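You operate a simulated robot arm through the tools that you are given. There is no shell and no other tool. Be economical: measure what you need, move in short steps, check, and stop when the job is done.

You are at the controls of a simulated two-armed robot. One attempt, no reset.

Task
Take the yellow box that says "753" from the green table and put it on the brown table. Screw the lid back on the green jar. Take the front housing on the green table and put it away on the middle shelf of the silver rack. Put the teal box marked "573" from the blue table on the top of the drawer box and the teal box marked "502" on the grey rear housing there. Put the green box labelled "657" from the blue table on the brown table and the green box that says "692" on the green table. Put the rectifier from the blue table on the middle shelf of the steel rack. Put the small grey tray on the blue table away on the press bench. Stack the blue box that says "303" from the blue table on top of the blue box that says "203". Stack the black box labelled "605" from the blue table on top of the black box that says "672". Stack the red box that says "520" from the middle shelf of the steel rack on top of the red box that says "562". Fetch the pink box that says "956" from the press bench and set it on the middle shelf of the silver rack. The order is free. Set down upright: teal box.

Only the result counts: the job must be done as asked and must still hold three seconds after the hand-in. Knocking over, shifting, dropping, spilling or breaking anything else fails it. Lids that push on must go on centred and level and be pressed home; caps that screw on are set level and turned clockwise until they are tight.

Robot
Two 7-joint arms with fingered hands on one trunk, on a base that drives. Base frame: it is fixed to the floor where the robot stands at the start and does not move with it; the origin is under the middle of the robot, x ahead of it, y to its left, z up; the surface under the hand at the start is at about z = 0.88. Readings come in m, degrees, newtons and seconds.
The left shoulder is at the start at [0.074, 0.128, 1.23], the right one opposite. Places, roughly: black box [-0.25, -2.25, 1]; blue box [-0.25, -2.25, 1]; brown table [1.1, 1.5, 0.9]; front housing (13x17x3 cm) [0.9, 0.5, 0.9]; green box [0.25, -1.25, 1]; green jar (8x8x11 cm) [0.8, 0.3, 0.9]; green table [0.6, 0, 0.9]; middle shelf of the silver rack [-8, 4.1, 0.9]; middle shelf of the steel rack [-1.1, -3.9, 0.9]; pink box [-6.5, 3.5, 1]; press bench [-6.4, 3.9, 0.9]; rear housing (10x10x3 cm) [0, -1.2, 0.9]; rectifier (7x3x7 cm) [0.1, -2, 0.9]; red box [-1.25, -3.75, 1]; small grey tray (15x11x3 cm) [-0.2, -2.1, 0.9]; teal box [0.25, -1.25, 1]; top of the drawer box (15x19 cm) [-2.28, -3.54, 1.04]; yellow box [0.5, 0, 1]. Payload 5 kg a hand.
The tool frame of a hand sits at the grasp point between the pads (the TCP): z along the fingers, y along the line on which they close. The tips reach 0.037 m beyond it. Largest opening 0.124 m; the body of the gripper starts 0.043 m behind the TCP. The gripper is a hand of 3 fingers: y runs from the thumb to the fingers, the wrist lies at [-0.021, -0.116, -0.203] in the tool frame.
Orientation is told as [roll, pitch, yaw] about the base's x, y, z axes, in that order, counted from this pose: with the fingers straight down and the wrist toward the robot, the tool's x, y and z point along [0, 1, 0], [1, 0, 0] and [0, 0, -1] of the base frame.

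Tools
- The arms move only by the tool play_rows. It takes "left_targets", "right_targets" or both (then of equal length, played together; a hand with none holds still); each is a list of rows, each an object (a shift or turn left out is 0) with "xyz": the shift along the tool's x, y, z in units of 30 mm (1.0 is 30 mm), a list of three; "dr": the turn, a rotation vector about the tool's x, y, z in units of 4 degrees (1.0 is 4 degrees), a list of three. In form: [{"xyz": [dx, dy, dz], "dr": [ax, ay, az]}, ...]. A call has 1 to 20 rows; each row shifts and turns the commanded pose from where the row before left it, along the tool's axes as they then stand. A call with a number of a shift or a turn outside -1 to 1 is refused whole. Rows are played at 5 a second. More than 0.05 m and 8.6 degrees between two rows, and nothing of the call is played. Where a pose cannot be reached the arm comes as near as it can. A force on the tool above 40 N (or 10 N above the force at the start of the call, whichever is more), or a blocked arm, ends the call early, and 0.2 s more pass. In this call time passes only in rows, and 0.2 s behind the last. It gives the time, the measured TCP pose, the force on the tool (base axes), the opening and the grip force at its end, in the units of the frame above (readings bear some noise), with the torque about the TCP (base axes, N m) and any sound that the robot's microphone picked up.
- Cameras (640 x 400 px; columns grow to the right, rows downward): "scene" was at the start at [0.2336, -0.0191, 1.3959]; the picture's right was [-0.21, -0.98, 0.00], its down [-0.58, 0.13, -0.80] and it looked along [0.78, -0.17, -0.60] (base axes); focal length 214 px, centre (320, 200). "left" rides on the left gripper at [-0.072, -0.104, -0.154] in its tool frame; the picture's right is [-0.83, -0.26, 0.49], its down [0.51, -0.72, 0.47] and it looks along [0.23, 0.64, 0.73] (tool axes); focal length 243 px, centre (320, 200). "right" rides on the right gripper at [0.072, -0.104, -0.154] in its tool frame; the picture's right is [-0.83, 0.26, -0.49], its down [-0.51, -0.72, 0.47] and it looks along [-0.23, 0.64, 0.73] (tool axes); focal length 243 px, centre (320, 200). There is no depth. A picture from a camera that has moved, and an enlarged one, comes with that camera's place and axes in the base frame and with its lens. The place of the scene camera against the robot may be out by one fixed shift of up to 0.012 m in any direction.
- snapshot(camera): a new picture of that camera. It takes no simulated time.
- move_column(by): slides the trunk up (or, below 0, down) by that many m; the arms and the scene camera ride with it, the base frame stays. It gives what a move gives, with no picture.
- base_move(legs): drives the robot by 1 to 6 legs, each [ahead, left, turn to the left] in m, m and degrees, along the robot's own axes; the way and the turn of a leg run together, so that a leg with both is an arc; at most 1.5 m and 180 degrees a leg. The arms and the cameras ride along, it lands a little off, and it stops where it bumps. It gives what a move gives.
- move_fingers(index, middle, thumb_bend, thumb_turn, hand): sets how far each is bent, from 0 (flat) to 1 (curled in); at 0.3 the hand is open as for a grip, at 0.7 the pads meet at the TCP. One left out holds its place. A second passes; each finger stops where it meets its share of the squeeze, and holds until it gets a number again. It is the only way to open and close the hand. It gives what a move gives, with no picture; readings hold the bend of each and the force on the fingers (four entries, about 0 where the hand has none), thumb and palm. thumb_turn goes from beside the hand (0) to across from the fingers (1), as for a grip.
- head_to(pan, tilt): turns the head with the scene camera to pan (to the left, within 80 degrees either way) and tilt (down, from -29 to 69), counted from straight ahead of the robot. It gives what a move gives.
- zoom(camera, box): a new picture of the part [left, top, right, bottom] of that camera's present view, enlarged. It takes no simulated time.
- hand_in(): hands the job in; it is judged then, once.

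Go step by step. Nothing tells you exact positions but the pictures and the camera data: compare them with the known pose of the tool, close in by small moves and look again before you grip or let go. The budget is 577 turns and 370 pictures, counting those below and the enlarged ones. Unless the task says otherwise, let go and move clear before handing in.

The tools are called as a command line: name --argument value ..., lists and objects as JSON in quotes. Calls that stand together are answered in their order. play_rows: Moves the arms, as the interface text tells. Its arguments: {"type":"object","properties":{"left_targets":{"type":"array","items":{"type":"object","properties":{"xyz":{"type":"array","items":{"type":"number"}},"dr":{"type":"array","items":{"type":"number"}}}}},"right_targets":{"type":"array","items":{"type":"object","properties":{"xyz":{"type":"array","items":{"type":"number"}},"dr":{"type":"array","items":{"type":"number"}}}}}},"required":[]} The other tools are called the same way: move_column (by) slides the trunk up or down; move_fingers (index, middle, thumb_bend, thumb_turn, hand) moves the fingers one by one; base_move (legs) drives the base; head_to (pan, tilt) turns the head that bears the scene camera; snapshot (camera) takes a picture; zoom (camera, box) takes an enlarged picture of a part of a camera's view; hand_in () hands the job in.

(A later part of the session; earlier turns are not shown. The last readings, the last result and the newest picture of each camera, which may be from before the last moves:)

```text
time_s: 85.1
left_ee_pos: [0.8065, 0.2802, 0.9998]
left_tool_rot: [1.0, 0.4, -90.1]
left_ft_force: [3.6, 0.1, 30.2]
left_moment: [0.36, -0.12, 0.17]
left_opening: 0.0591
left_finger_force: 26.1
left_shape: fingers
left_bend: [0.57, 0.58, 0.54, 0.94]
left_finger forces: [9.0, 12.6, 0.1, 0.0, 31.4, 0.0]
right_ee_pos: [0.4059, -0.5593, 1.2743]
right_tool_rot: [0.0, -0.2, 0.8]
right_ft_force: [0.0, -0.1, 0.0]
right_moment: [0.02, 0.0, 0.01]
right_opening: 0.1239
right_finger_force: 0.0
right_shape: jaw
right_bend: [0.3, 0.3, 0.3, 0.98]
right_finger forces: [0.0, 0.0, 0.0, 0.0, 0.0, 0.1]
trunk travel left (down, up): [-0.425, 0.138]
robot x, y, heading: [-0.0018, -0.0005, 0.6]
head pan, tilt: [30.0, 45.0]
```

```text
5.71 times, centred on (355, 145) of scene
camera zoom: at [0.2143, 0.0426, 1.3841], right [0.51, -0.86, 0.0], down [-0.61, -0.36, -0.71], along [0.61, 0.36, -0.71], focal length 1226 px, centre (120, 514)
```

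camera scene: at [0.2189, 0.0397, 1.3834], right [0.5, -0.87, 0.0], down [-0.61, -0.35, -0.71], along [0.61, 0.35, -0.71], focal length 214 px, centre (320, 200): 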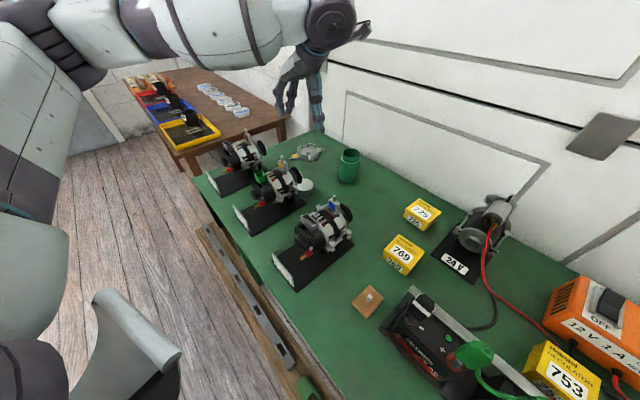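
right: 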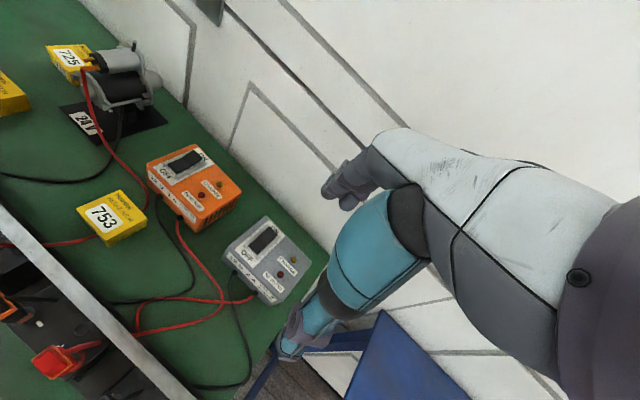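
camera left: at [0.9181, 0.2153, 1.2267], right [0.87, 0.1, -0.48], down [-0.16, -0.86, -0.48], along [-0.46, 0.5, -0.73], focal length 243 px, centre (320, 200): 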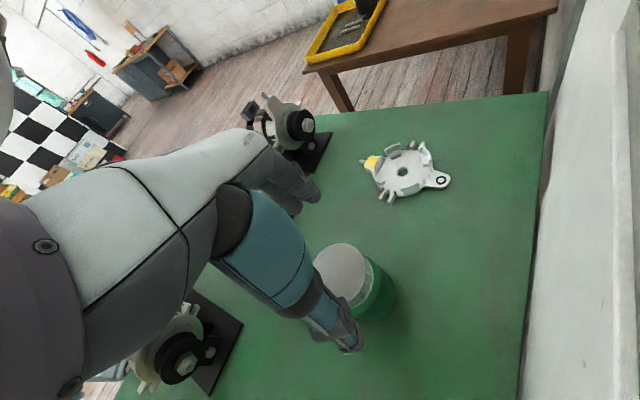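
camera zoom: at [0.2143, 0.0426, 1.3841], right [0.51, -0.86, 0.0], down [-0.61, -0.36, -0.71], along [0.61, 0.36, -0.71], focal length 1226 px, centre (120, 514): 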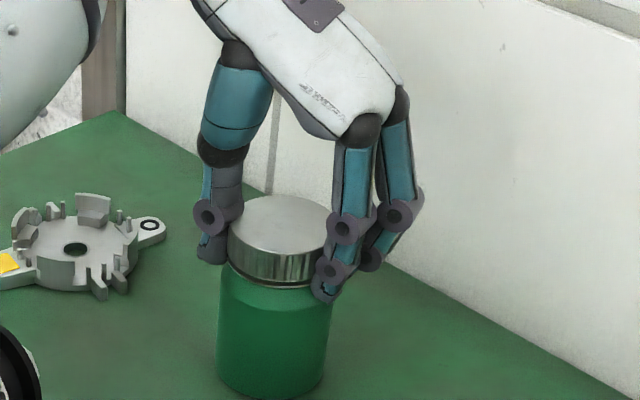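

I'll release and inspect the gap closely.

move_fingers --hand "left" --index 0.33 --middle 0.33 --thumb_bend 0.33

play_rows --left_targets '[{"xyz": [0, 0, -1]}, {"xyz": [0, 0, -1]}, {"xyz": [0, 0, -1]}]'

zoom --camera "scene" --box '[325, 140, 370, 180]'

snapshot --camera "left"

```text
time_s: 86.1
left_ee_pos: [0.8086, 0.2827, 0.9943]
left_tool_rot: [0.6, 0.5, -90.0]
left_ft_force: [-0.7, 0.0, -0.2]
left_moment: [0.01, 0.04, -0.02]
left_opening: 0.1194
left_finger_force: 0.2
left_shape: fingers
left_bend: [0.33, 0.33, 0.33, 0.97]
left_finger forces: [0.0, 0.0, 0.1, 0.1, 0.0, 0.0]
right_ee_pos: [0.4096, -0.5583, 1.274]
right_tool_rot: [0.0, 0.0, 0.8]
right_ft_force: [0.6, -0.6, 0.3]
right_moment: [-0.02, -0.01, 0.0]
right_opening: 0.1241
right_finger_force: 0.2
right_shape: jaw
right_bend: [0.3, 0.3, 0.3, 0.98]
right_finger forces: [0.0, 0.0, 0.1, 0.1, 0.0, 0.1]
trunk travel left (down, up): [-0.425, 0.138]
robot x, y, heading: [0.0001, 0.0037, 1.0]
head pan, tilt: [30.0, 45.0]
```

```text
time_s: 86.9
left_ee_pos: [0.8069, 0.2811, 1.0853]
left_tool_rot: [0.7, 0.4, -90.1]
left_ft_force: [0.1, -0.5, -0.2]
left_moment: [0.03, 0.01, -0.01]
left_opening: 0.1195
left_finger_force: 0.0
left_shape: fingers
left_bend: [0.33, 0.33, 0.33, 0.97]
left_finger forces: [0.1, 0.1, 0.0, 0.0, 0.0, 0.0]
right_ee_pos: [0.4084, -0.5597, 1.2743]
right_tool_rot: [0.0, 0.0, 0.8]
right_ft_force: [-0.5, 0.3, -0.4]
right_moment: [-0.02, -0.01, -0.05]
right_opening: 0.1238
right_finger_force: 0.0
right_shape: jaw
right_bend: [0.3, 0.3, 0.3, 0.98]
right_finger forces: [0.1, 0.0, 0.1, 0.0, 0.0, 0.1]
trunk travel left (down, up): [-0.425, 0.138]
robot x, y, heading: [-0.0022, 0.0035, 0.9]
head pan, tilt: [30.0, 45.0]
```

```text
10.00 times, centred on (348, 160) of scene
camera zoom: at [0.2172, 0.0437, 1.3835], right [0.51, -0.86, 0.0], down [-0.61, -0.36, -0.71], along [0.61, 0.36, -0.71], focal length 2145 px, centre (45, 600)
```

zoom: 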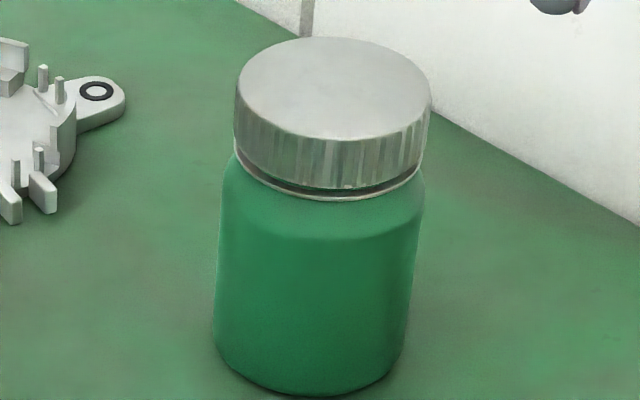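

```text
321 pictures are left
camera left: at [0.7332, 0.3845, 1.2392], right [-0.82, 0.27, -0.5], down [0.51, 0.72, -0.46], along [0.24, -0.64, -0.73], focal length 243 px, centre (320, 200)
```

left: 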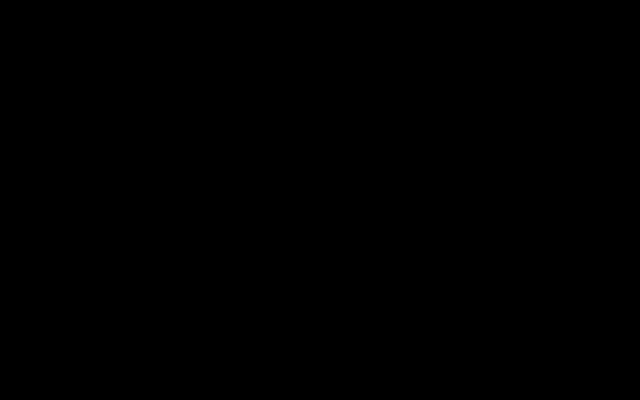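

The lid looks level, and the torque pattern suggests it is at its stop. One firm final bite with more downward press will make sure.

play_rows --left_targets '[{"dr": [0, 0, -1]}, {"dr": [0, 0, -1]}, {"dr": [0, 0, -1]}, {"dr": [0, 0, -1]}, {"dr": [0, 0, -1]}, {"dr": [0, 0, -1]}, {"dr": [0, 0, -1]}, {"dr": [0, 0, -1]}, {"dr": [0, 0, -1]}, {"dr": [0, 0, -1]}, {"dr": [0, 0, -1]}, {"dr": [0, 0, -1]}, {"dr": [0, 0, -1]}, {"dr": [0, 0, -1]}, {"dr": [0, 0, -1]}, {"dr": [0, 0, -1]}, {"dr": [0, 0, -1]}, {"dr": [0, 0, -1]}, {"dr": [0, 0, -1]}, {"dr": [0, 0, -1]}]'

snapshot --camera "left"

```text
time_s: 91.1
left_ee_pos: [0.8078, 0.2813, 1.0849]
left_tool_rot: [0.6, -0.7, -9.9]
left_ft_force: [-0.1, -0.1, -0.8]
left_moment: [0.01, -0.01, 0.01]
left_opening: 0.1195
left_finger_force: 0.1
left_shape: fingers
left_bend: [0.33, 0.33, 0.33, 0.97]
left_finger forces: [0.0, 0.0, 0.1, 0.0, 0.1, 0.0]
right_ee_pos: [0.409, -0.5584, 1.2742]
right_tool_rot: [0.0, 0.0, 0.9]
right_ft_force: [-0.3, 1.4, 0.4]
right_moment: [0.03, -0.02, 0.01]
right_opening: 0.1239
right_finger_force: 0.1
right_shape: jaw
right_bend: [0.3, 0.3, 0.3, 0.98]
right_finger forces: [0.0, 0.1, 0.1, 0.1, 0.0, 0.0]
trunk travel left (down, up): [-0.425, 0.138]
robot x, y, heading: [-0.0025, -0.0008, 0.9]
head pan, tilt: [30.0, 45.0]
```

```text
320 pictures are left
camera left: at [0.6906, 0.2277, 1.2365], right [-0.4, -0.77, -0.5], down [-0.62, 0.63, -0.47], along [0.68, 0.12, -0.72], focal length 243 px, centre (320, 200)
```

left: 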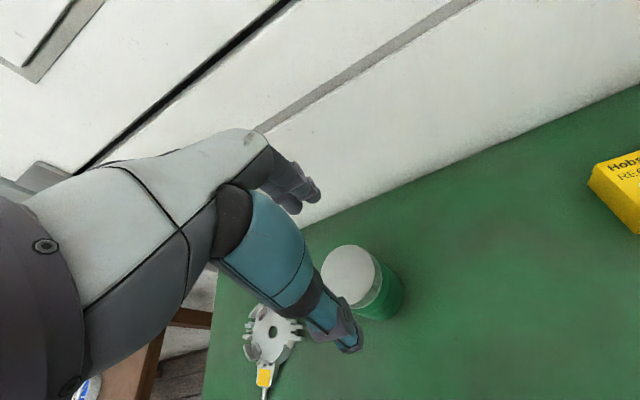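

play_rows --left_targets '[{"xyz": [0.15, 0.11, 0]}, {"xyz": [0, 0, 1]}, {"xyz": [0, 0, 1]}, {"xyz": [0, 0, 0.75]}]'

move_fingers --hand "left" --index 0.85 --middle 0.85 --thumb_bend 0.85

play_rows --left_targets '[{"xyz": [0, 0, 0.3]}, {"dr": [0, 0, 1]}, {"dr": [0, 0, 1]}, {"dr": [0, 0, 1]}, {"dr": [0, 0, 1]}, {"dr": [0, 0, 1]}, {"dr": [0, 0, 1]}, {"dr": [0, 0, 1]}, {"dr": [0, 0, 1]}, {"dr": [0, 0, 1]}, {"dr": [0, 0, 1]}]'

zoom --camera "scene" --box '[310, 110, 400, 180]'

```text
time_s: 92.3
left_ee_pos: [0.8084, 0.2977, 1.0283]
left_tool_rot: [1.3, -2.7, -9.1]
left_ft_force: [0.3, 0.2, -0.8]
left_moment: [0.01, 0.01, 0.01]
left_opening: 0.1196
left_finger_force: 0.1
left_shape: fingers
left_bend: [0.33, 0.33, 0.33, 0.97]
left_finger forces: [0.0, 0.1, 0.1, 0.1, 0.0, 0.0]
right_ee_pos: [0.4022, -0.5593, 1.2735]
right_tool_rot: [0.2, -0.4, 1.1]
right_ft_force: [0.3, 0.2, 0.6]
right_moment: [0.05, 0.05, 0.02]
right_opening: 0.1242
right_finger_force: 0.0
right_shape: jaw
right_bend: [0.3, 0.3, 0.3, 0.98]
right_finger forces: [0.1, 0.0, 0.0, 0.0, 0.0, 0.0]
trunk travel left (down, up): [-0.425, 0.138]
robot x, y, heading: [-0.0026, 0.0046, 1.2]
head pan, tilt: [30.0, 45.0]
stopped in row 4 (left hand): the arm was blocked; the commanded pose is now the measured one
```

```text
time_s: 93.3
left_ee_pos: [0.8073, 0.2976, 1.0285]
left_tool_rot: [1.2, -2.8, -9.3]
left_ft_force: [8.3, 5.4, 26.8]
left_moment: [0.08, -0.64, 0.12]
left_opening: 0.0494
left_finger_force: 24.8
left_shape: fingers
left_bend: [0.58, 0.6, 0.58, 0.97]
left_finger forces: [17.5, 15.0, 0.0, 0.1, 17.3, 0.0]
right_ee_pos: [0.4001, -0.5587, 1.2757]
right_tool_rot: [0.0, -0.6, 1.0]
right_ft_force: [-0.1, -0.8, 0.6]
right_moment: [-0.02, -0.01, 0.01]
right_opening: 0.1239
right_finger_force: 0.0
right_shape: jaw
right_bend: [0.3, 0.3, 0.3, 0.98]
right_finger forces: [0.0, 0.0, 0.0, 0.0, 0.1, 0.1]
trunk travel left (down, up): [-0.425, 0.138]
robot x, y, heading: [0.0001, 0.0053, 1.1]
head pan, tilt: [30.0, 45.0]
```

```text
time_s: 93.9
left_ee_pos: [0.8119, 0.2979, 1.0286]
left_tool_rot: [1.3, -3.6, -13.1]
left_ft_force: [-5.2, -2.8, 24.7]
left_moment: [-0.27, 1.33, -0.04]
left_opening: 0.0495
left_finger_force: 37.2
left_shape: fingers
left_bend: [0.59, 0.61, 0.58, 0.96]
left_finger forces: [18.4, 17.1, 0.0, 0.1, 39.4, 0.0]
right_ee_pos: [0.4039, -0.5589, 1.2728]
right_tool_rot: [0.1, -0.3, 1.1]
right_ft_force: [0.3, -0.1, 0.4]
right_moment: [0.0, 0.02, -0.03]
right_opening: 0.1237
right_finger_force: 0.1
right_shape: jaw
right_bend: [0.3, 0.3, 0.3, 0.98]
right_finger forces: [0.0, 0.1, 0.0, 0.0, 0.0, 0.0]
trunk travel left (down, up): [-0.425, 0.138]
robot x, y, heading: [0.0026, 0.0013, 1.3]
head pan, tilt: [30.0, 45.0]
stopped in row 3 (left hand): the force on the tool passed its limit at 46 N (the readings are from after the stop); the commanded pose is now the measured one
```

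```text
5.71 times, centred on (355, 145) of scene
camera zoom: at [0.2094, 0.0429, 1.3836], right [0.52, -0.86, 0.0], down [-0.6, -0.36, -0.71], along [0.61, 0.37, -0.7], focal length 1226 px, centre (120, 514)
```

zoom: 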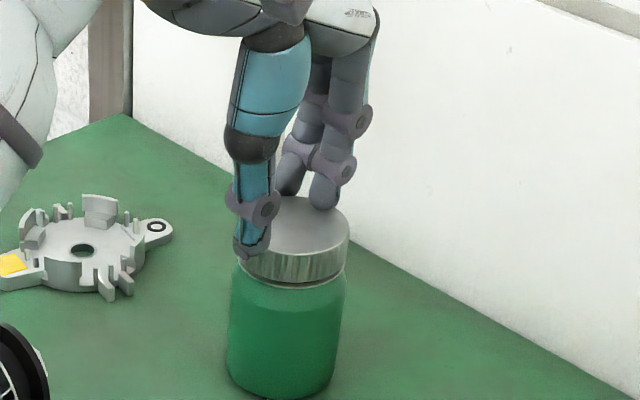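

The arm got blocked on the way down. Opening, raising and looking at the whole scene for what it touches.

move_fingers --hand "left" --index 0.33 --middle 0.33 --thumb_bend 0.33

snapshot --camera "scene"

snapshot --camera "right"

```text
time_s: 94.9
left_ee_pos: [0.8124, 0.298, 1.0287]
left_tool_rot: [1.3, -3.4, -13.2]
left_ft_force: [0.9, -0.1, -0.4]
left_moment: [0.0, 0.01, -0.02]
left_opening: 0.1193
left_finger_force: 0.1
left_shape: fingers
left_bend: [0.33, 0.33, 0.33, 0.97]
left_finger forces: [0.0, 0.0, 0.0, 0.0, 0.0, 0.1]
right_ee_pos: [0.4027, -0.5571, 1.277]
right_tool_rot: [0.0, -0.5, 1.0]
right_ft_force: [0.0, -0.3, 0.3]
right_moment: [-0.02, 0.0, 0.01]
right_opening: 0.1238
right_finger_force: 0.1
right_shape: jaw
right_bend: [0.3, 0.3, 0.3, 0.98]
right_finger forces: [0.1, 0.0, 0.0, 0.1, 0.1, 0.0]
trunk travel left (down, up): [-0.425, 0.138]
robot x, y, heading: [-0.0033, 0.0027, 1.1]
head pan, tilt: [30.0, 45.0]
```

```text
318 pictures are left
camera scene: at [0.2082, 0.0442, 1.3852], right [0.51, -0.86, 0.0], down [-0.6, -0.36, -0.71], along [0.61, 0.36, -0.7], focal length 214 px, centre (320, 200)
```

scene: 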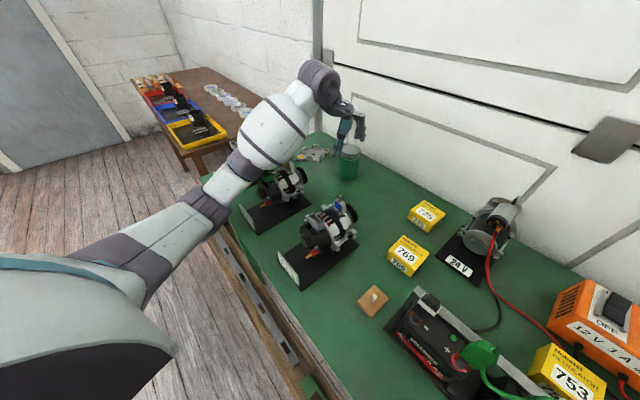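

```text
317 pictures are left
camera right: at [0.2945, -0.488, 1.4303], right [0.27, -0.83, 0.49], down [-0.71, -0.52, -0.48], along [0.65, -0.22, -0.73], focal length 243 px, centre (320, 200)
```

right: 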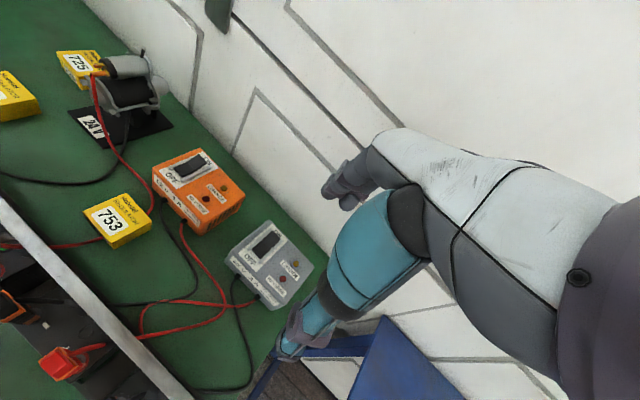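

The left forearm now lies low over the alternators. Raising the hand to clear.

play_rows --left_targets '[{"xyz": [0, 0, -1]}, {"xyz": [0, 0, -1]}, {"xyz": [0, 0, -1]}, {"xyz": [0, 0, -1]}, {"xyz": [0, 0, -1]}]'

snapshot --camera "scene"

```text
time_s: 96.1
left_ee_pos: [0.8128, 0.2954, 1.1691]
left_tool_rot: [1.2, -2.7, -13.1]
left_ft_force: [0.5, 0.4, 1.2]
left_moment: [0.02, 0.0, 0.02]
left_opening: 0.1197
left_finger_force: 0.1
left_shape: fingers
left_bend: [0.33, 0.33, 0.33, 0.97]
left_finger forces: [0.1, 0.1, 0.1, 0.0, 0.1, 0.0]
right_ee_pos: [0.4104, -0.5584, 1.2742]
right_tool_rot: [0.0, 0.0, 0.9]
right_ft_force: [-0.8, 0.2, 0.0]
right_moment: [0.02, 0.02, 0.0]
right_opening: 0.124
right_finger_force: 0.0
right_shape: jaw
right_bend: [0.3, 0.3, 0.3, 0.98]
right_finger forces: [0.0, 0.0, 0.1, 0.0, 0.0, 0.0]
trunk travel left (down, up): [-0.425, 0.138]
robot x, y, heading: [-0.0019, 0.0031, 0.8]
head pan, tilt: [30.0, 45.0]
```

```text
316 pictures are left
camera scene: at [0.2177, 0.0442, 1.3835], right [0.51, -0.86, 0.0], down [-0.61, -0.36, -0.71], along [0.61, 0.36, -0.71], focal length 214 px, centre (320, 200)
```

scene: 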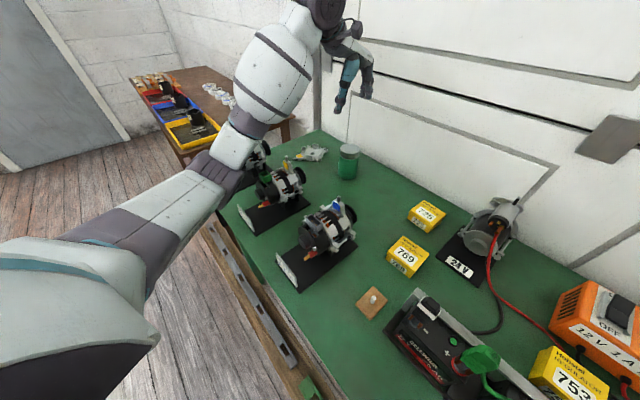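

play_rows --left_targets '[{"xyz": [0, 0, -1]}, {"xyz": [0, 0, -1]}, {"xyz": [0, 0, -1]}, {"xyz": [-1, 0, -0.5]}, {"xyz": [-1, -0.5, 0]}, {"xyz": [-1, -0.5, 0]}, {"xyz": [-1, -0.5, 0]}, {"xyz": [-1, -0.5, 0]}, {"xyz": [-1, -0.5, 0]}, {"xyz": [-1, -0.5, 0]}, {"xyz": [-1, -0.5, 0]}]'

zoom --camera "scene" --box '[180, 100, 380, 240]'

```text
time_s: 98.5
left_ee_pos: [0.6488, 0.0877, 1.2661]
left_tool_rot: [1.2, -2.7, -13.3]
left_ft_force: [-0.4, 0.2, -0.3]
left_moment: [0.05, 0.0, -0.01]
left_opening: 0.1198
left_finger_force: 0.1
left_shape: fingers
left_bend: [0.33, 0.33, 0.33, 0.97]
left_finger forces: [0.0, 0.0, 0.0, 0.0, 0.0, 0.0]
right_ee_pos: [0.4097, -0.5574, 1.2734]
right_tool_rot: [0.0, 0.0, 0.9]
right_ft_force: [0.1, 0.3, -0.6]
right_moment: [0.02, 0.01, 0.01]
right_opening: 0.1235
right_finger_force: 0.0
right_shape: jaw
right_bend: [0.3, 0.3, 0.3, 0.98]
right_finger forces: [0.0, 0.0, 0.1, 0.0, 0.0, 0.0]
trunk travel left (down, up): [-0.425, 0.138]
robot x, y, heading: [-0.0007, 0.0022, 1.0]
head pan, tilt: [30.0, 45.0]
```

```text
2.86 times, centred on (280, 170) of scene
camera zoom: at [0.2176, 0.0443, 1.3835], right [0.51, -0.86, 0.0], down [-0.61, -0.36, -0.71], along [0.61, 0.36, -0.71], focal length 613 px, centre (434, 286)
```

zoom: 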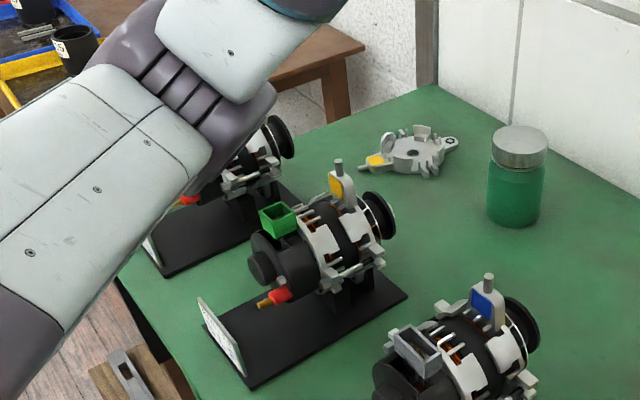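

Alternators are unmoved. I'll re-approach from the yaw ≈72° side, which kept the elbow clear before.

play_rows --left_targets '[{"dr": [0, 0, -1]}, {"dr": [0, 0, -1]}, {"dr": [0, 0, -1]}, {"dr": [0, 0, -1]}, {"dr": [0, 0, -1]}, {"dr": [0, 0, -1]}, {"dr": [0, 0, -1]}, {"dr": [0, 0, -1]}, {"dr": [0, 0, -1]}, {"dr": [0, 0, -1]}, {"dr": [0, 0, -1]}, {"dr": [0, 0, -1]}, {"dr": [0, 0, -1]}, {"dr": [0, 0, -1]}, {"dr": [0, 0, -1]}, {"dr": [0, 0, -1]}, {"dr": [0, 0, -1]}, {"dr": [0, 0, -1]}, {"dr": [0, 0, -1]}, {"dr": [0, 0, -1]}]'

snapshot --camera "scene"

```text
time_s: 102.7
left_ee_pos: [0.6499, 0.0852, 1.263]
left_tool_rot: [-2.6, -1.6, 66.9]
left_ft_force: [0.4, 0.2, -0.3]
left_moment: [0.03, 0.02, -0.02]
left_opening: 0.1197
left_finger_force: 0.1
left_shape: fingers
left_bend: [0.33, 0.33, 0.33, 0.97]
left_finger forces: [0.0, 0.0, 0.0, 0.0, 0.0, 0.0]
right_ee_pos: [0.4113, -0.5582, 1.2735]
right_tool_rot: [-0.1, 0.0, 0.9]
right_ft_force: [-1.1, 0.5, 0.3]
right_moment: [0.04, 0.01, -0.02]
right_opening: 0.1241
right_finger_force: 0.0
right_shape: jaw
right_bend: [0.3, 0.3, 0.3, 0.98]
right_finger forces: [0.1, 0.1, 0.1, 0.0, 0.0, 0.0]
trunk travel left (down, up): [-0.425, 0.138]
robot x, y, heading: [-0.002, 0.0039, 0.9]
head pan, tilt: [30.0, 45.0]
```

```text
314 pictures are left
camera scene: at [0.2182, 0.0449, 1.3834], right [0.51, -0.86, 0.0], down [-0.61, -0.36, -0.71], along [0.61, 0.36, -0.71], focal length 214 px, centre (320, 200)
```

scene: 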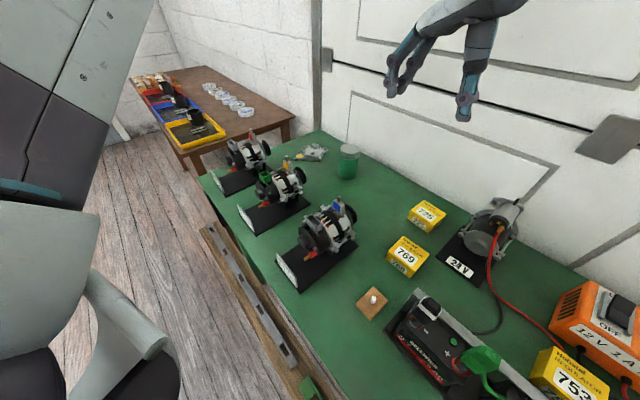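

Elbow is clear again. Moving over the jar, levelled.

play_rows --left_targets '[{"xyz": [-0.26, 0.91, 0.6], "dr": [-0.44, 0.62, 0]}, {"xyz": [-0.26, 0.91, 0.6]}, {"xyz": [-0.26, 0.91, 0.6]}, {"xyz": [-0.26, 0.91, 0.6]}, {"xyz": [-0.26, 0.91, 0.6]}, {"xyz": [-0.26, 0.91, 0.6]}, {"xyz": [-0.26, 0.91, 0.6]}, {"xyz": [-0.26, 0.91, 0.6]}, {"xyz": [-0.26, 0.91, 0.6]}]'

snapshot --camera "left"

zoom --camera "scene" --box '[310, 110, 400, 180]'

```text
time_s: 104.7
left_ee_pos: [0.815, 0.2932, 1.1132]
left_tool_rot: [0.0, -3.3, 67.0]
left_ft_force: [0.7, 0.6, -0.9]
left_moment: [-0.06, 0.0, 0.0]
left_opening: 0.1197
left_finger_force: 0.1
left_shape: fingers
left_bend: [0.33, 0.33, 0.33, 0.97]
left_finger forces: [0.0, 0.1, 0.1, 0.1, 0.0, 0.1]
right_ee_pos: [0.4128, -0.5553, 1.2744]
right_tool_rot: [-0.1, 0.0, 0.8]
right_ft_force: [0.4, 0.4, -0.3]
right_moment: [0.01, 0.04, 0.01]
right_opening: 0.1239
right_finger_force: 0.0
right_shape: jaw
right_bend: [0.3, 0.3, 0.3, 0.98]
right_finger forces: [0.1, 0.0, 0.1, 0.0, 0.0, 0.1]
trunk travel left (down, up): [-0.425, 0.138]
robot x, y, heading: [0.0026, 0.0024, 1.2]
head pan, tilt: [30.0, 45.0]
```

```text
313 pictures are left
camera left: at [0.8384, 0.1612, 1.2617], right [0.67, -0.54, -0.51], down [-0.74, -0.44, -0.51], along [0.05, 0.72, -0.69], focal length 243 px, centre (320, 200)
```

left: 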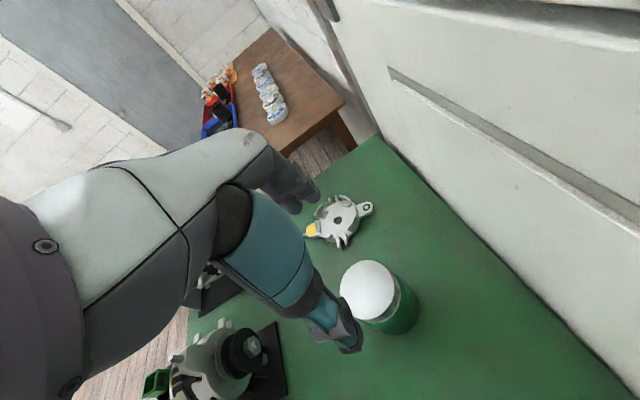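

```text
5.71 times, centred on (355, 145) of scene
camera zoom: at [0.2195, 0.0466, 1.3831], right [0.51, -0.86, 0.0], down [-0.61, -0.36, -0.71], along [0.61, 0.36, -0.71], focal length 1226 px, centre (120, 514)
```

zoom: 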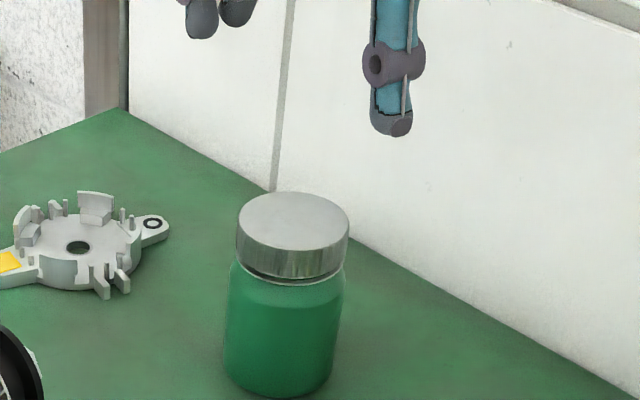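

play_rows --left_targets '[{"xyz": [-0.1, -0.25, 0], "dr": [0.83, 0, 0]}, {"xyz": [0, 0, 1]}, {"xyz": [0, 0, 1]}, {"xyz": [0, 0, 1]}, {"xyz": [0, 0, 0.7]}]'

move_fingers --hand "left" --index 0.85 --middle 0.85 --thumb_bend 0.85

zoom --camera "scene" --box '[310, 110, 400, 180]'

```text
time_s: 105.9
left_ee_pos: [0.8161, 0.284, 1.0026]
left_tool_rot: [0.0, -0.1, 67.0]
left_ft_force: [0.2, 0.3, -1.1]
left_moment: [-0.01, 0.04, 0.03]
left_opening: 0.1198
left_finger_force: 0.1
left_shape: fingers
left_bend: [0.33, 0.33, 0.33, 0.97]
left_finger forces: [0.0, 0.1, 0.0, 0.0, 0.1, 0.0]
right_ee_pos: [0.4123, -0.5562, 1.274]
right_tool_rot: [0.1, -0.1, 1.0]
right_ft_force: [-0.4, 0.4, 0.2]
right_moment: [0.01, 0.04, 0.0]
right_opening: 0.1243
right_finger_force: 0.1
right_shape: jaw
right_bend: [0.3, 0.3, 0.3, 0.98]
right_finger forces: [0.1, 0.1, 0.0, 0.0, 0.2, 0.0]
trunk travel left (down, up): [-0.425, 0.138]
robot x, y, heading: [0.0005, -0.0021, 1.1]
head pan, tilt: [30.0, 45.0]
```

```text
time_s: 106.9
left_ee_pos: [0.8154, 0.2834, 1.0033]
left_tool_rot: [-0.1, -0.1, 67.0]
left_ft_force: [0.1, 1.0, -1.2]
left_moment: [0.08, 0.03, -0.02]
left_opening: 0.0624
left_finger_force: 24.0
left_shape: fingers
left_bend: [0.56, 0.58, 0.52, 0.96]
left_finger forces: [12.3, 12.6, 0.0, 0.0, 24.2, 0.0]
right_ee_pos: [0.412, -0.5574, 1.2735]
right_tool_rot: [0.0, 0.0, 1.0]
right_ft_force: [0.7, 0.0, 0.2]
right_moment: [0.0, 0.0, -0.01]
right_opening: 0.124
right_finger_force: 0.1
right_shape: jaw
right_bend: [0.3, 0.3, 0.3, 0.98]
right_finger forces: [0.0, 0.0, 0.1, 0.0, 0.1, 0.0]
trunk travel left (down, up): [-0.425, 0.138]
robot x, y, heading: [0.0016, -0.0004, 0.5]
head pan, tilt: [30.0, 45.0]
```

```text
5.71 times, centred on (355, 145) of scene
camera zoom: at [0.2185, 0.0456, 1.3833], right [0.51, -0.86, 0.0], down [-0.61, -0.36, -0.71], along [0.61, 0.36, -0.71], focal length 1226 px, centre (120, 514)
```

zoom: 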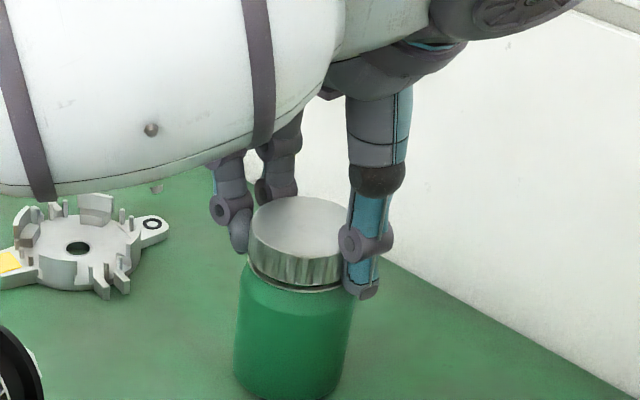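

Well centred. Pressing down and turning clockwise.

play_rows --left_targets '[{"xyz": [0, 0, 0.28]}, {"dr": [0, 0, 1]}, {"dr": [0, 0, 1]}, {"dr": [0, 0, 1]}, {"dr": [0, 0, 1]}, {"dr": [0, 0, 1]}, {"dr": [0, 0, 1]}, {"dr": [0, 0, 1]}]'

play_rows --left_targets '[{"dr": [0, 0, 1]}, {"dr": [0, 0, 1]}, {"dr": [0, 0, 1]}, {"dr": [0, 0, 1]}, {"dr": [0, 0, 1]}, {"dr": [0, 0, 1]}, {"dr": [0, 0, 1]}]'

zoom --camera "scene" --box '[310, 110, 400, 180]'

```text
time_s: 108.7
left_ee_pos: [0.8126, 0.2813, 0.9994]
left_tool_rot: [-0.1, -0.3, 38.9]
left_ft_force: [2.8, -8.8, 27.8]
left_moment: [-0.76, 0.34, 0.27]
left_opening: 0.0614
left_finger_force: 27.7
left_shape: fingers
left_bend: [0.56, 0.59, 0.53, 0.93]
left_finger forces: [10.8, 9.8, 0.1, 0.0, 34.7, 0.1]
right_ee_pos: [0.407, -0.5586, 1.2739]
right_tool_rot: [0.1, -0.3, 0.9]
right_ft_force: [0.7, -0.2, -0.8]
right_moment: [0.02, -0.04, -0.03]
right_opening: 0.1241
right_finger_force: 0.0
right_shape: jaw
right_bend: [0.3, 0.3, 0.3, 0.98]
right_finger forces: [0.1, 0.1, 0.0, 0.0, 0.0, 0.0]
trunk travel left (down, up): [-0.425, 0.138]
robot x, y, heading: [-0.0007, 0.002, 0.9]
head pan, tilt: [30.0, 45.0]
```

```text
time_s: 110.3
left_ee_pos: [0.8125, 0.2824, 0.9987]
left_tool_rot: [0.0, -0.4, 10.9]
left_ft_force: [-3.3, -4.1, 28.0]
left_moment: [-0.37, 0.7, 0.33]
left_opening: 0.0609
left_finger_force: 28.3
left_shape: fingers
left_bend: [0.56, 0.59, 0.53, 0.93]
left_finger forces: [10.1, 10.7, 0.1, 0.0, 35.7, 0.0]
right_ee_pos: [0.407, -0.5579, 1.2746]
right_tool_rot: [0.2, -0.2, 0.9]
right_ft_force: [-0.2, -1.1, -0.9]
right_moment: [0.01, 0.01, 0.01]
right_opening: 0.124
right_finger_force: 0.0
right_shape: jaw
right_bend: [0.3, 0.3, 0.3, 0.98]
right_finger forces: [0.0, 0.0, 0.0, 0.1, 0.0, 0.0]
trunk travel left (down, up): [-0.425, 0.138]
robot x, y, heading: [0.0005, 0.0017, 1.0]
head pan, tilt: [30.0, 45.0]
```

```text
5.71 times, centred on (355, 145) of scene
camera zoom: at [0.2143, 0.0438, 1.3841], right [0.51, -0.86, 0.0], down [-0.6, -0.36, -0.71], along [0.61, 0.36, -0.7], focal length 1226 px, centre (120, 514)
```

zoom: 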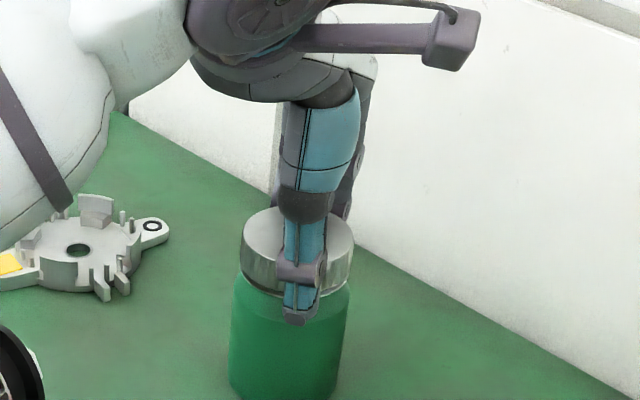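

The torque reached 0.33 N·m at the stop (versus 0.06 when it spun freely), so the lid is tight. Releasing and withdrawing.

move_fingers --hand "left" --index 0.3 --middle 0.3 --thumb_bend 0.3

play_rows --left_targets '[{"xyz": [0, 0, -1]}, {"xyz": [0, 0, -1]}, {"xyz": [0, 0, -1]}, {"xyz": [0, 0, -1]}, {"xyz": [0, 0, -1]}, {"xyz": [0, 0, -1]}, {"xyz": [0, 0, -1]}, {"xyz": [0, 0, -1]}, {"xyz": [0, 0, -1], "dr": [0, 0, 0.9]}, {"xyz": [-0.5, -1, 0], "dr": [0, 0, 0.9]}, {"xyz": [-0.5, -1, 0], "dr": [0, 0, 0.9]}, {"xyz": [-0.5, -1, 0]}, {"xyz": [-0.5, -1, 0]}]'

snapshot --camera "scene"

```text
time_s: 111.3
left_ee_pos: [0.8163, 0.2852, 0.9963]
left_tool_rot: [0.1, 0.0, 11.0]
left_ft_force: [-0.1, -0.6, 0.1]
left_moment: [-0.02, 0.01, 0.0]
left_opening: 0.1283
left_finger_force: 0.0
left_shape: fingers
left_bend: [0.3, 0.3, 0.3, 0.97]
left_finger forces: [0.0, 0.0, 0.0, 0.0, 0.0, 0.0]
right_ee_pos: [0.4115, -0.5568, 1.2734]
right_tool_rot: [0.0, 0.0, 0.9]
right_ft_force: [0.0, -0.8, -0.2]
right_moment: [0.0, 0.0, 0.0]
right_opening: 0.124
right_finger_force: 0.0
right_shape: jaw
right_bend: [0.3, 0.3, 0.3, 0.98]
right_finger forces: [0.0, 0.0, 0.0, 0.1, 0.1, 0.0]
trunk travel left (down, up): [-0.425, 0.138]
robot x, y, heading: [0.0019, 0.0004, 0.9]
head pan, tilt: [30.0, 45.0]
```

```text
time_s: 114.1
left_ee_pos: [0.6952, 0.2184, 1.2676]
left_tool_rot: [0.0, 0.0, 0.2]
left_ft_force: [-0.9, -0.3, 0.6]
left_moment: [-0.02, -0.03, 0.04]
left_opening: 0.1284
left_finger_force: 0.1
left_shape: fingers
left_bend: [0.3, 0.3, 0.3, 0.97]
left_finger forces: [0.0, 0.0, 0.1, 0.1, 0.0, 0.0]
right_ee_pos: [0.4101, -0.5567, 1.2748]
right_tool_rot: [-0.1, 0.0, 0.9]
right_ft_force: [0.2, -0.4, 0.1]
right_moment: [-0.01, -0.02, -0.04]
right_opening: 0.1235
right_finger_force: 0.0
right_shape: jaw
right_bend: [0.3, 0.3, 0.3, 0.98]
right_finger forces: [0.0, 0.0, 0.0, 0.1, 0.0, 0.0]
trunk travel left (down, up): [-0.425, 0.138]
robot x, y, heading: [0.0044, 0.0022, 1.1]
head pan, tilt: [30.0, 45.0]
```

```text
309 pictures are left
camera scene: at [0.2167, 0.0452, 1.3837], right [0.51, -0.86, 0.0], down [-0.61, -0.36, -0.71], along [0.61, 0.36, -0.71], focal length 214 px, centre (320, 200)
```

scene: 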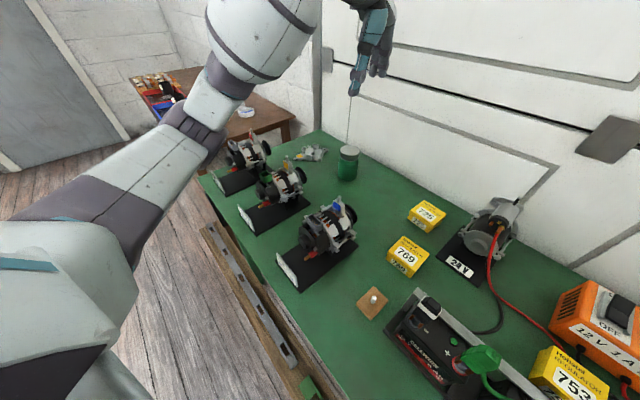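

Jar done. Now a look at the blue table on the right side.

head_to --pan -75 --tilt 35

snapshot --camera "scene"

```text
time_s: 116.0
left_ee_pos: [0.6978, 0.2189, 1.2668]
left_tool_rot: [0.1, 0.0, 0.2]
left_ft_force: [0.7, 0.5, 0.5]
left_moment: [-0.01, 0.01, 0.02]
left_opening: 0.1287
left_finger_force: 0.0
left_shape: fingers
left_bend: [0.3, 0.3, 0.3, 0.97]
left_finger forces: [0.1, 0.0, 0.0, 0.1, 0.0, 0.0]
right_ee_pos: [0.4109, -0.5571, 1.2745]
right_tool_rot: [0.0, 0.0, 0.8]
right_ft_force: [-0.4, 0.1, 0.1]
right_moment: [0.0, -0.01, -0.04]
right_opening: 0.124
right_finger_force: 0.1
right_shape: jaw
right_bend: [0.3, 0.3, 0.3, 0.98]
right_finger forces: [0.1, 0.0, 0.0, 0.1, 0.1, 0.0]
trunk travel left (down, up): [-0.425, 0.138]
robot x, y, heading: [0.0012, 0.0017, 1.0]
head pan, tilt: [-75.0, 35.0]
```

```text
308 pictures are left
camera scene: at [0.1727, -0.0811, 1.3982], right [-0.96, -0.28, 0.0], down [-0.16, 0.55, -0.82], along [0.23, -0.79, -0.57], focal length 214 px, centre (320, 200)
```

scene: 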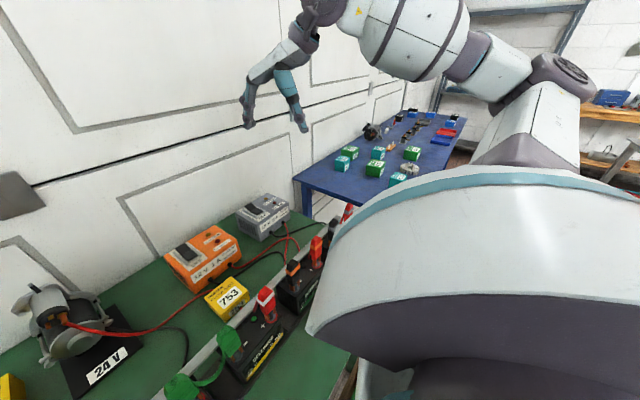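

The blue table runs along the wall from about y −0.9 to −2.7. I'll back off and shift right to stand before its near part.

base_move --legs '[[-0.65, 0, 0], [0, -1.2, -10]]'

head_to --pan 0 --tilt 35

snapshot --camera "scene"

```text
time_s: 129.9
left_ee_pos: [0.0018, -1.0887, 1.2669]
left_tool_rot: [0.0, 0.0, -8.2]
left_ft_force: [0.9, -0.6, -0.1]
left_moment: [-0.01, 0.02, 0.02]
left_opening: 0.1286
left_finger_force: 0.1
left_shape: fingers
left_bend: [0.3, 0.3, 0.3, 0.97]
left_finger forces: [0.1, 0.0, 0.0, 0.0, 0.0, 0.0]
right_ee_pos: [-0.3939, -1.8139, 1.2738]
right_tool_rot: [0.0, 0.0, -7.5]
right_ft_force: [0.1, -0.3, -0.1]
right_moment: [-0.02, 0.01, 0.0]
right_opening: 0.124
right_finger_force: 0.0
right_shape: jaw
right_bend: [0.3, 0.3, 0.3, 0.98]
right_finger forces: [0.1, 0.1, 0.0, 0.0, 0.0, 0.0]
trunk travel left (down, up): [-0.425, 0.138]
robot x, y, heading: [-0.7167, -1.2045, -7.5]
head pan, tilt: [-75.0, 35.0]
```

```text
time_s: 131.4
left_ee_pos: [0.0033, -1.0886, 1.266]
left_tool_rot: [0.0, -0.1, -8.3]
left_ft_force: [0.8, -0.8, 1.1]
left_moment: [0.01, 0.02, -0.02]
left_opening: 0.1285
left_finger_force: 0.1
left_shape: fingers
left_bend: [0.3, 0.3, 0.3, 0.97]
left_finger forces: [0.1, 0.0, 0.0, 0.1, 0.0, 0.0]
right_ee_pos: [-0.3951, -1.8147, 1.2751]
right_tool_rot: [-0.1, 0.0, -7.5]
right_ft_force: [0.2, 0.2, -0.5]
right_moment: [0.02, 0.0, 0.0]
right_opening: 0.1241
right_finger_force: 0.0
right_shape: jaw
right_bend: [0.3, 0.3, 0.3, 0.98]
right_finger forces: [0.0, 0.0, 0.1, 0.0, 0.1, 0.0]
trunk travel left (down, up): [-0.425, 0.138]
robot x, y, heading: [-0.7191, -1.1996, -7.5]
head pan, tilt: [0.0, 35.0]
```

```text
307 pictures are left
camera scene: at [-0.4844, -1.2306, 1.3982], right [-0.13, -0.99, 0.0], down [-0.57, 0.08, -0.82], along [0.81, -0.11, -0.57], focal length 214 px, centre (320, 200)
```

scene: 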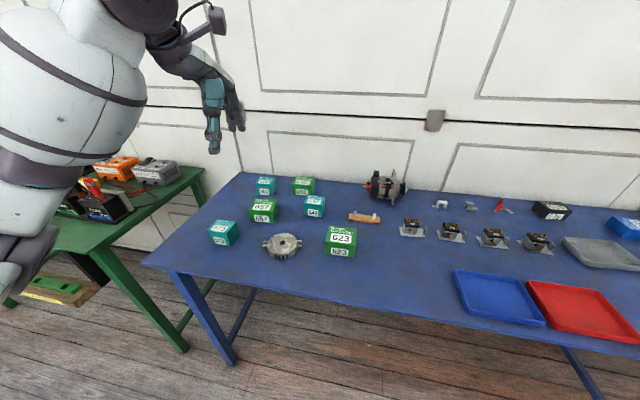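

Good view of the blue table. Zooming to read the labels.

zoom --camera "scene" --box '[195, 165, 375, 270]'

zoom --camera "scene" --box '[340, 160, 640, 350]'

```text
3.56 times, centred on (285, 218) of scene
camera zoom: at [-0.4844, -1.2306, 1.3982], right [-0.13, -0.99, 0.0], down [-0.57, 0.08, -0.82], along [0.81, -0.11, -0.57], focal length 763 px, centre (444, 138)
```

zoom: 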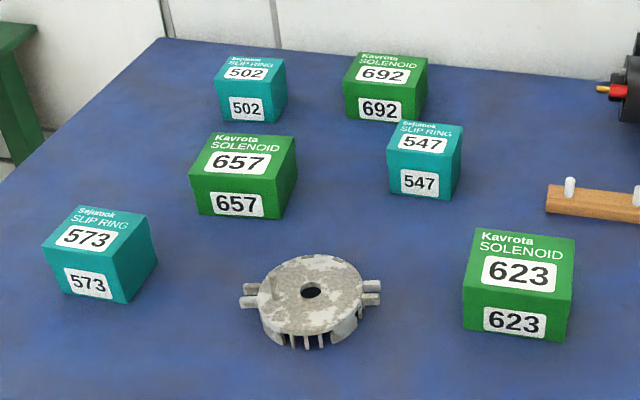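

```text
2.11 times, centred on (490, 255) of scene
camera zoom: at [-0.4844, -1.2306, 1.3982], right [-0.13, -0.99, 0.0], down [-0.57, 0.08, -0.82], along [0.81, -0.11, -0.57], focal length 452 px, centre (-38, 84)
```

zoom: 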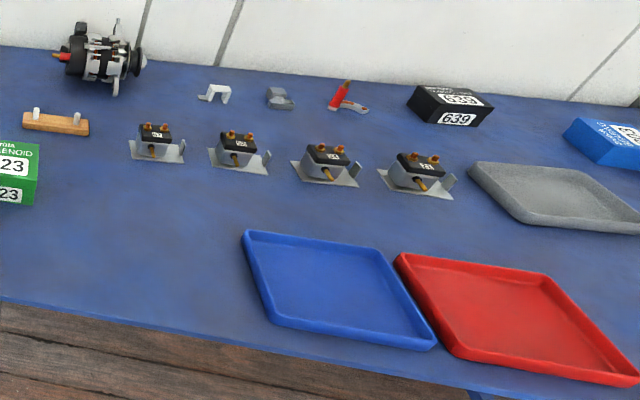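

All six boxes read: 502, 692, 657, 547, 573, 623, with the rear housing in front. Moving 0.13 m closer.

base_move --legs '[[0.13, 0, 0]]'

snapshot --camera "left"

zoom --camera "scene" --box '[180, 170, 400, 310]'

```text
time_s: 132.6
left_ee_pos: [0.1269, -1.1053, 1.2664]
left_tool_rot: [0.0, -0.2, -8.3]
left_ft_force: [0.3, -0.6, 0.4]
left_moment: [0.01, -0.01, -0.01]
left_opening: 0.1286
left_finger_force: 0.0
left_shape: fingers
left_bend: [0.3, 0.3, 0.3, 0.97]
left_finger forces: [0.0, 0.1, 0.1, 0.0, 0.1, 0.1]
right_ee_pos: [-0.2687, -1.8303, 1.276]
right_tool_rot: [-0.1, -0.2, -7.6]
right_ft_force: [0.1, -0.1, 0.6]
right_moment: [-0.02, 0.0, 0.0]
right_opening: 0.1237
right_finger_force: 0.0
right_shape: jaw
right_bend: [0.3, 0.3, 0.3, 0.98]
right_finger forces: [0.0, 0.1, 0.1, 0.0, 0.0, 0.1]
trunk travel left (down, up): [-0.425, 0.138]
robot x, y, heading: [-0.5951, -1.2176, -7.6]
head pan, tilt: [0.0, 35.0]
```

```text
304 pictures are left
camera left: at [0.0132, -1.1617, 1.4212], right [-0.38, -0.78, -0.49], down [-0.64, 0.61, -0.47], along [0.67, 0.14, -0.73], focal length 243 px, centre (320, 200)
```

left: 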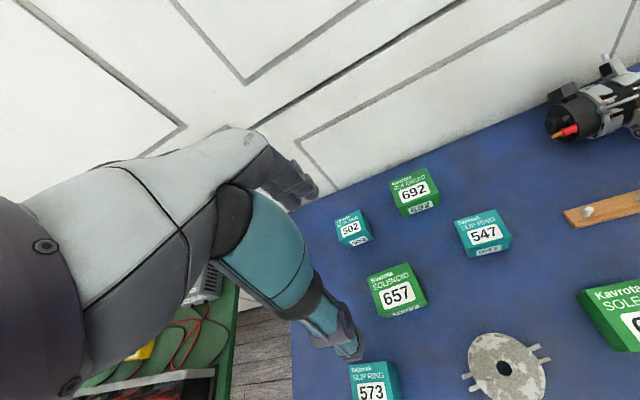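

```text
2.86 times, centred on (290, 240) of scene
camera zoom: at [-0.3595, -1.2472, 1.3987], right [-0.13, -0.99, 0.0], down [-0.57, 0.08, -0.82], along [0.81, -0.11, -0.57], focal length 613 px, centre (406, 86)
```

zoom: 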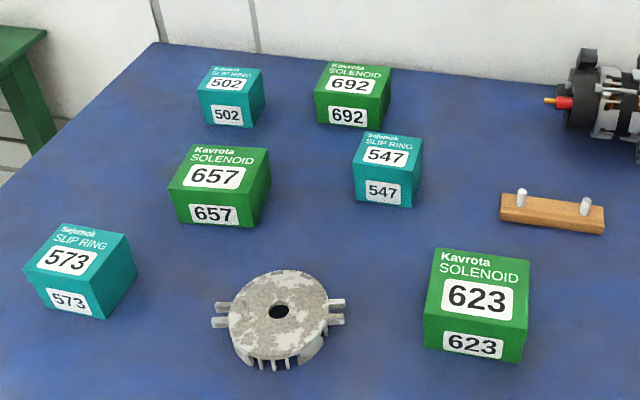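

Box 502 is at about (0.345, −1.10), yaw ≈ −13°. Bringing the left hand above it.

play_rows --left_targets '[{"xyz": [0.15, 0.9, 0.9]}, {"xyz": [0.15, 0.9, 0.9]}, {"xyz": [0.15, 0.9, 0.9]}, {"xyz": [0.15, 0.9, 0.9]}, {"xyz": [0.15, 0.9, 0.9]}, {"xyz": [0.15, 0.9, 0.9]}, {"xyz": [0.15, 0.9, 0.9], "dr": [0, 0, 0.7]}, {"xyz": [0.15, 0.9, 0.6], "dr": [0, 0, 0.7]}]'

snapshot --camera "left"

zoom --camera "scene" --box '[200, 130, 340, 230]'

```text
time_s: 134.4
left_ee_pos: [0.3481, -1.1035, 1.0563]
left_tool_rot: [0.1, -0.2, -14.0]
left_ft_force: [0.0, 0.6, 0.5]
left_moment: [0.0, 0.05, 0.03]
left_opening: 0.1284
left_finger_force: 0.1
left_shape: fingers
left_bend: [0.3, 0.3, 0.3, 0.97]
left_finger forces: [0.0, 0.0, 0.0, 0.1, 0.0, 0.0]
right_ee_pos: [-0.2664, -1.8308, 1.2733]
right_tool_rot: [0.0, 0.0, -7.7]
right_ft_force: [0.7, 0.4, -0.2]
right_moment: [0.0, 0.04, -0.04]
right_opening: 0.124
right_finger_force: 0.1
right_shape: jaw
right_bend: [0.3, 0.3, 0.3, 0.98]
right_finger forces: [0.0, 0.0, 0.0, 0.0, 0.0, 0.1]
trunk travel left (down, up): [-0.425, 0.138]
robot x, y, heading: [-0.5952, -1.2178, -7.6]
head pan, tilt: [0.0, 35.0]
```

```text
302 pictures are left
camera left: at [0.2296, -1.1491, 1.2108], right [-0.45, -0.74, -0.49], down [-0.58, 0.67, -0.47], along [0.68, 0.07, -0.73], focal length 243 px, centre (320, 200)
```

left: 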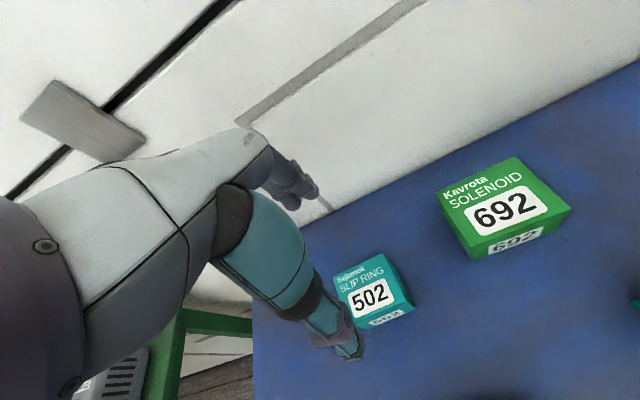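

```text
4.00 times, centred on (270, 180) of scene
camera zoom: at [-0.3559, -1.2479, 1.398], right [-0.13, -0.99, 0.0], down [-0.57, 0.08, -0.82], along [0.81, -0.11, -0.57], focal length 858 px, centre (520, 280)
```

zoom: 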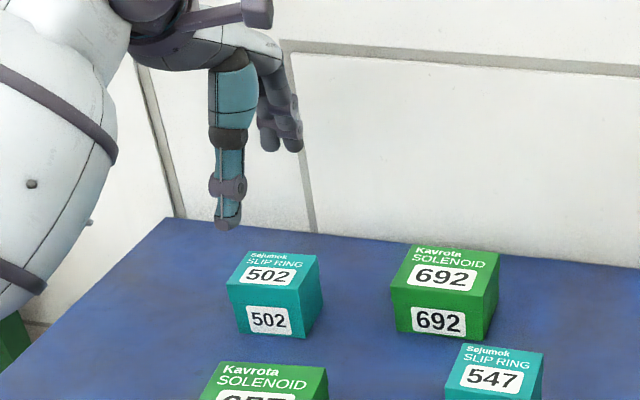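

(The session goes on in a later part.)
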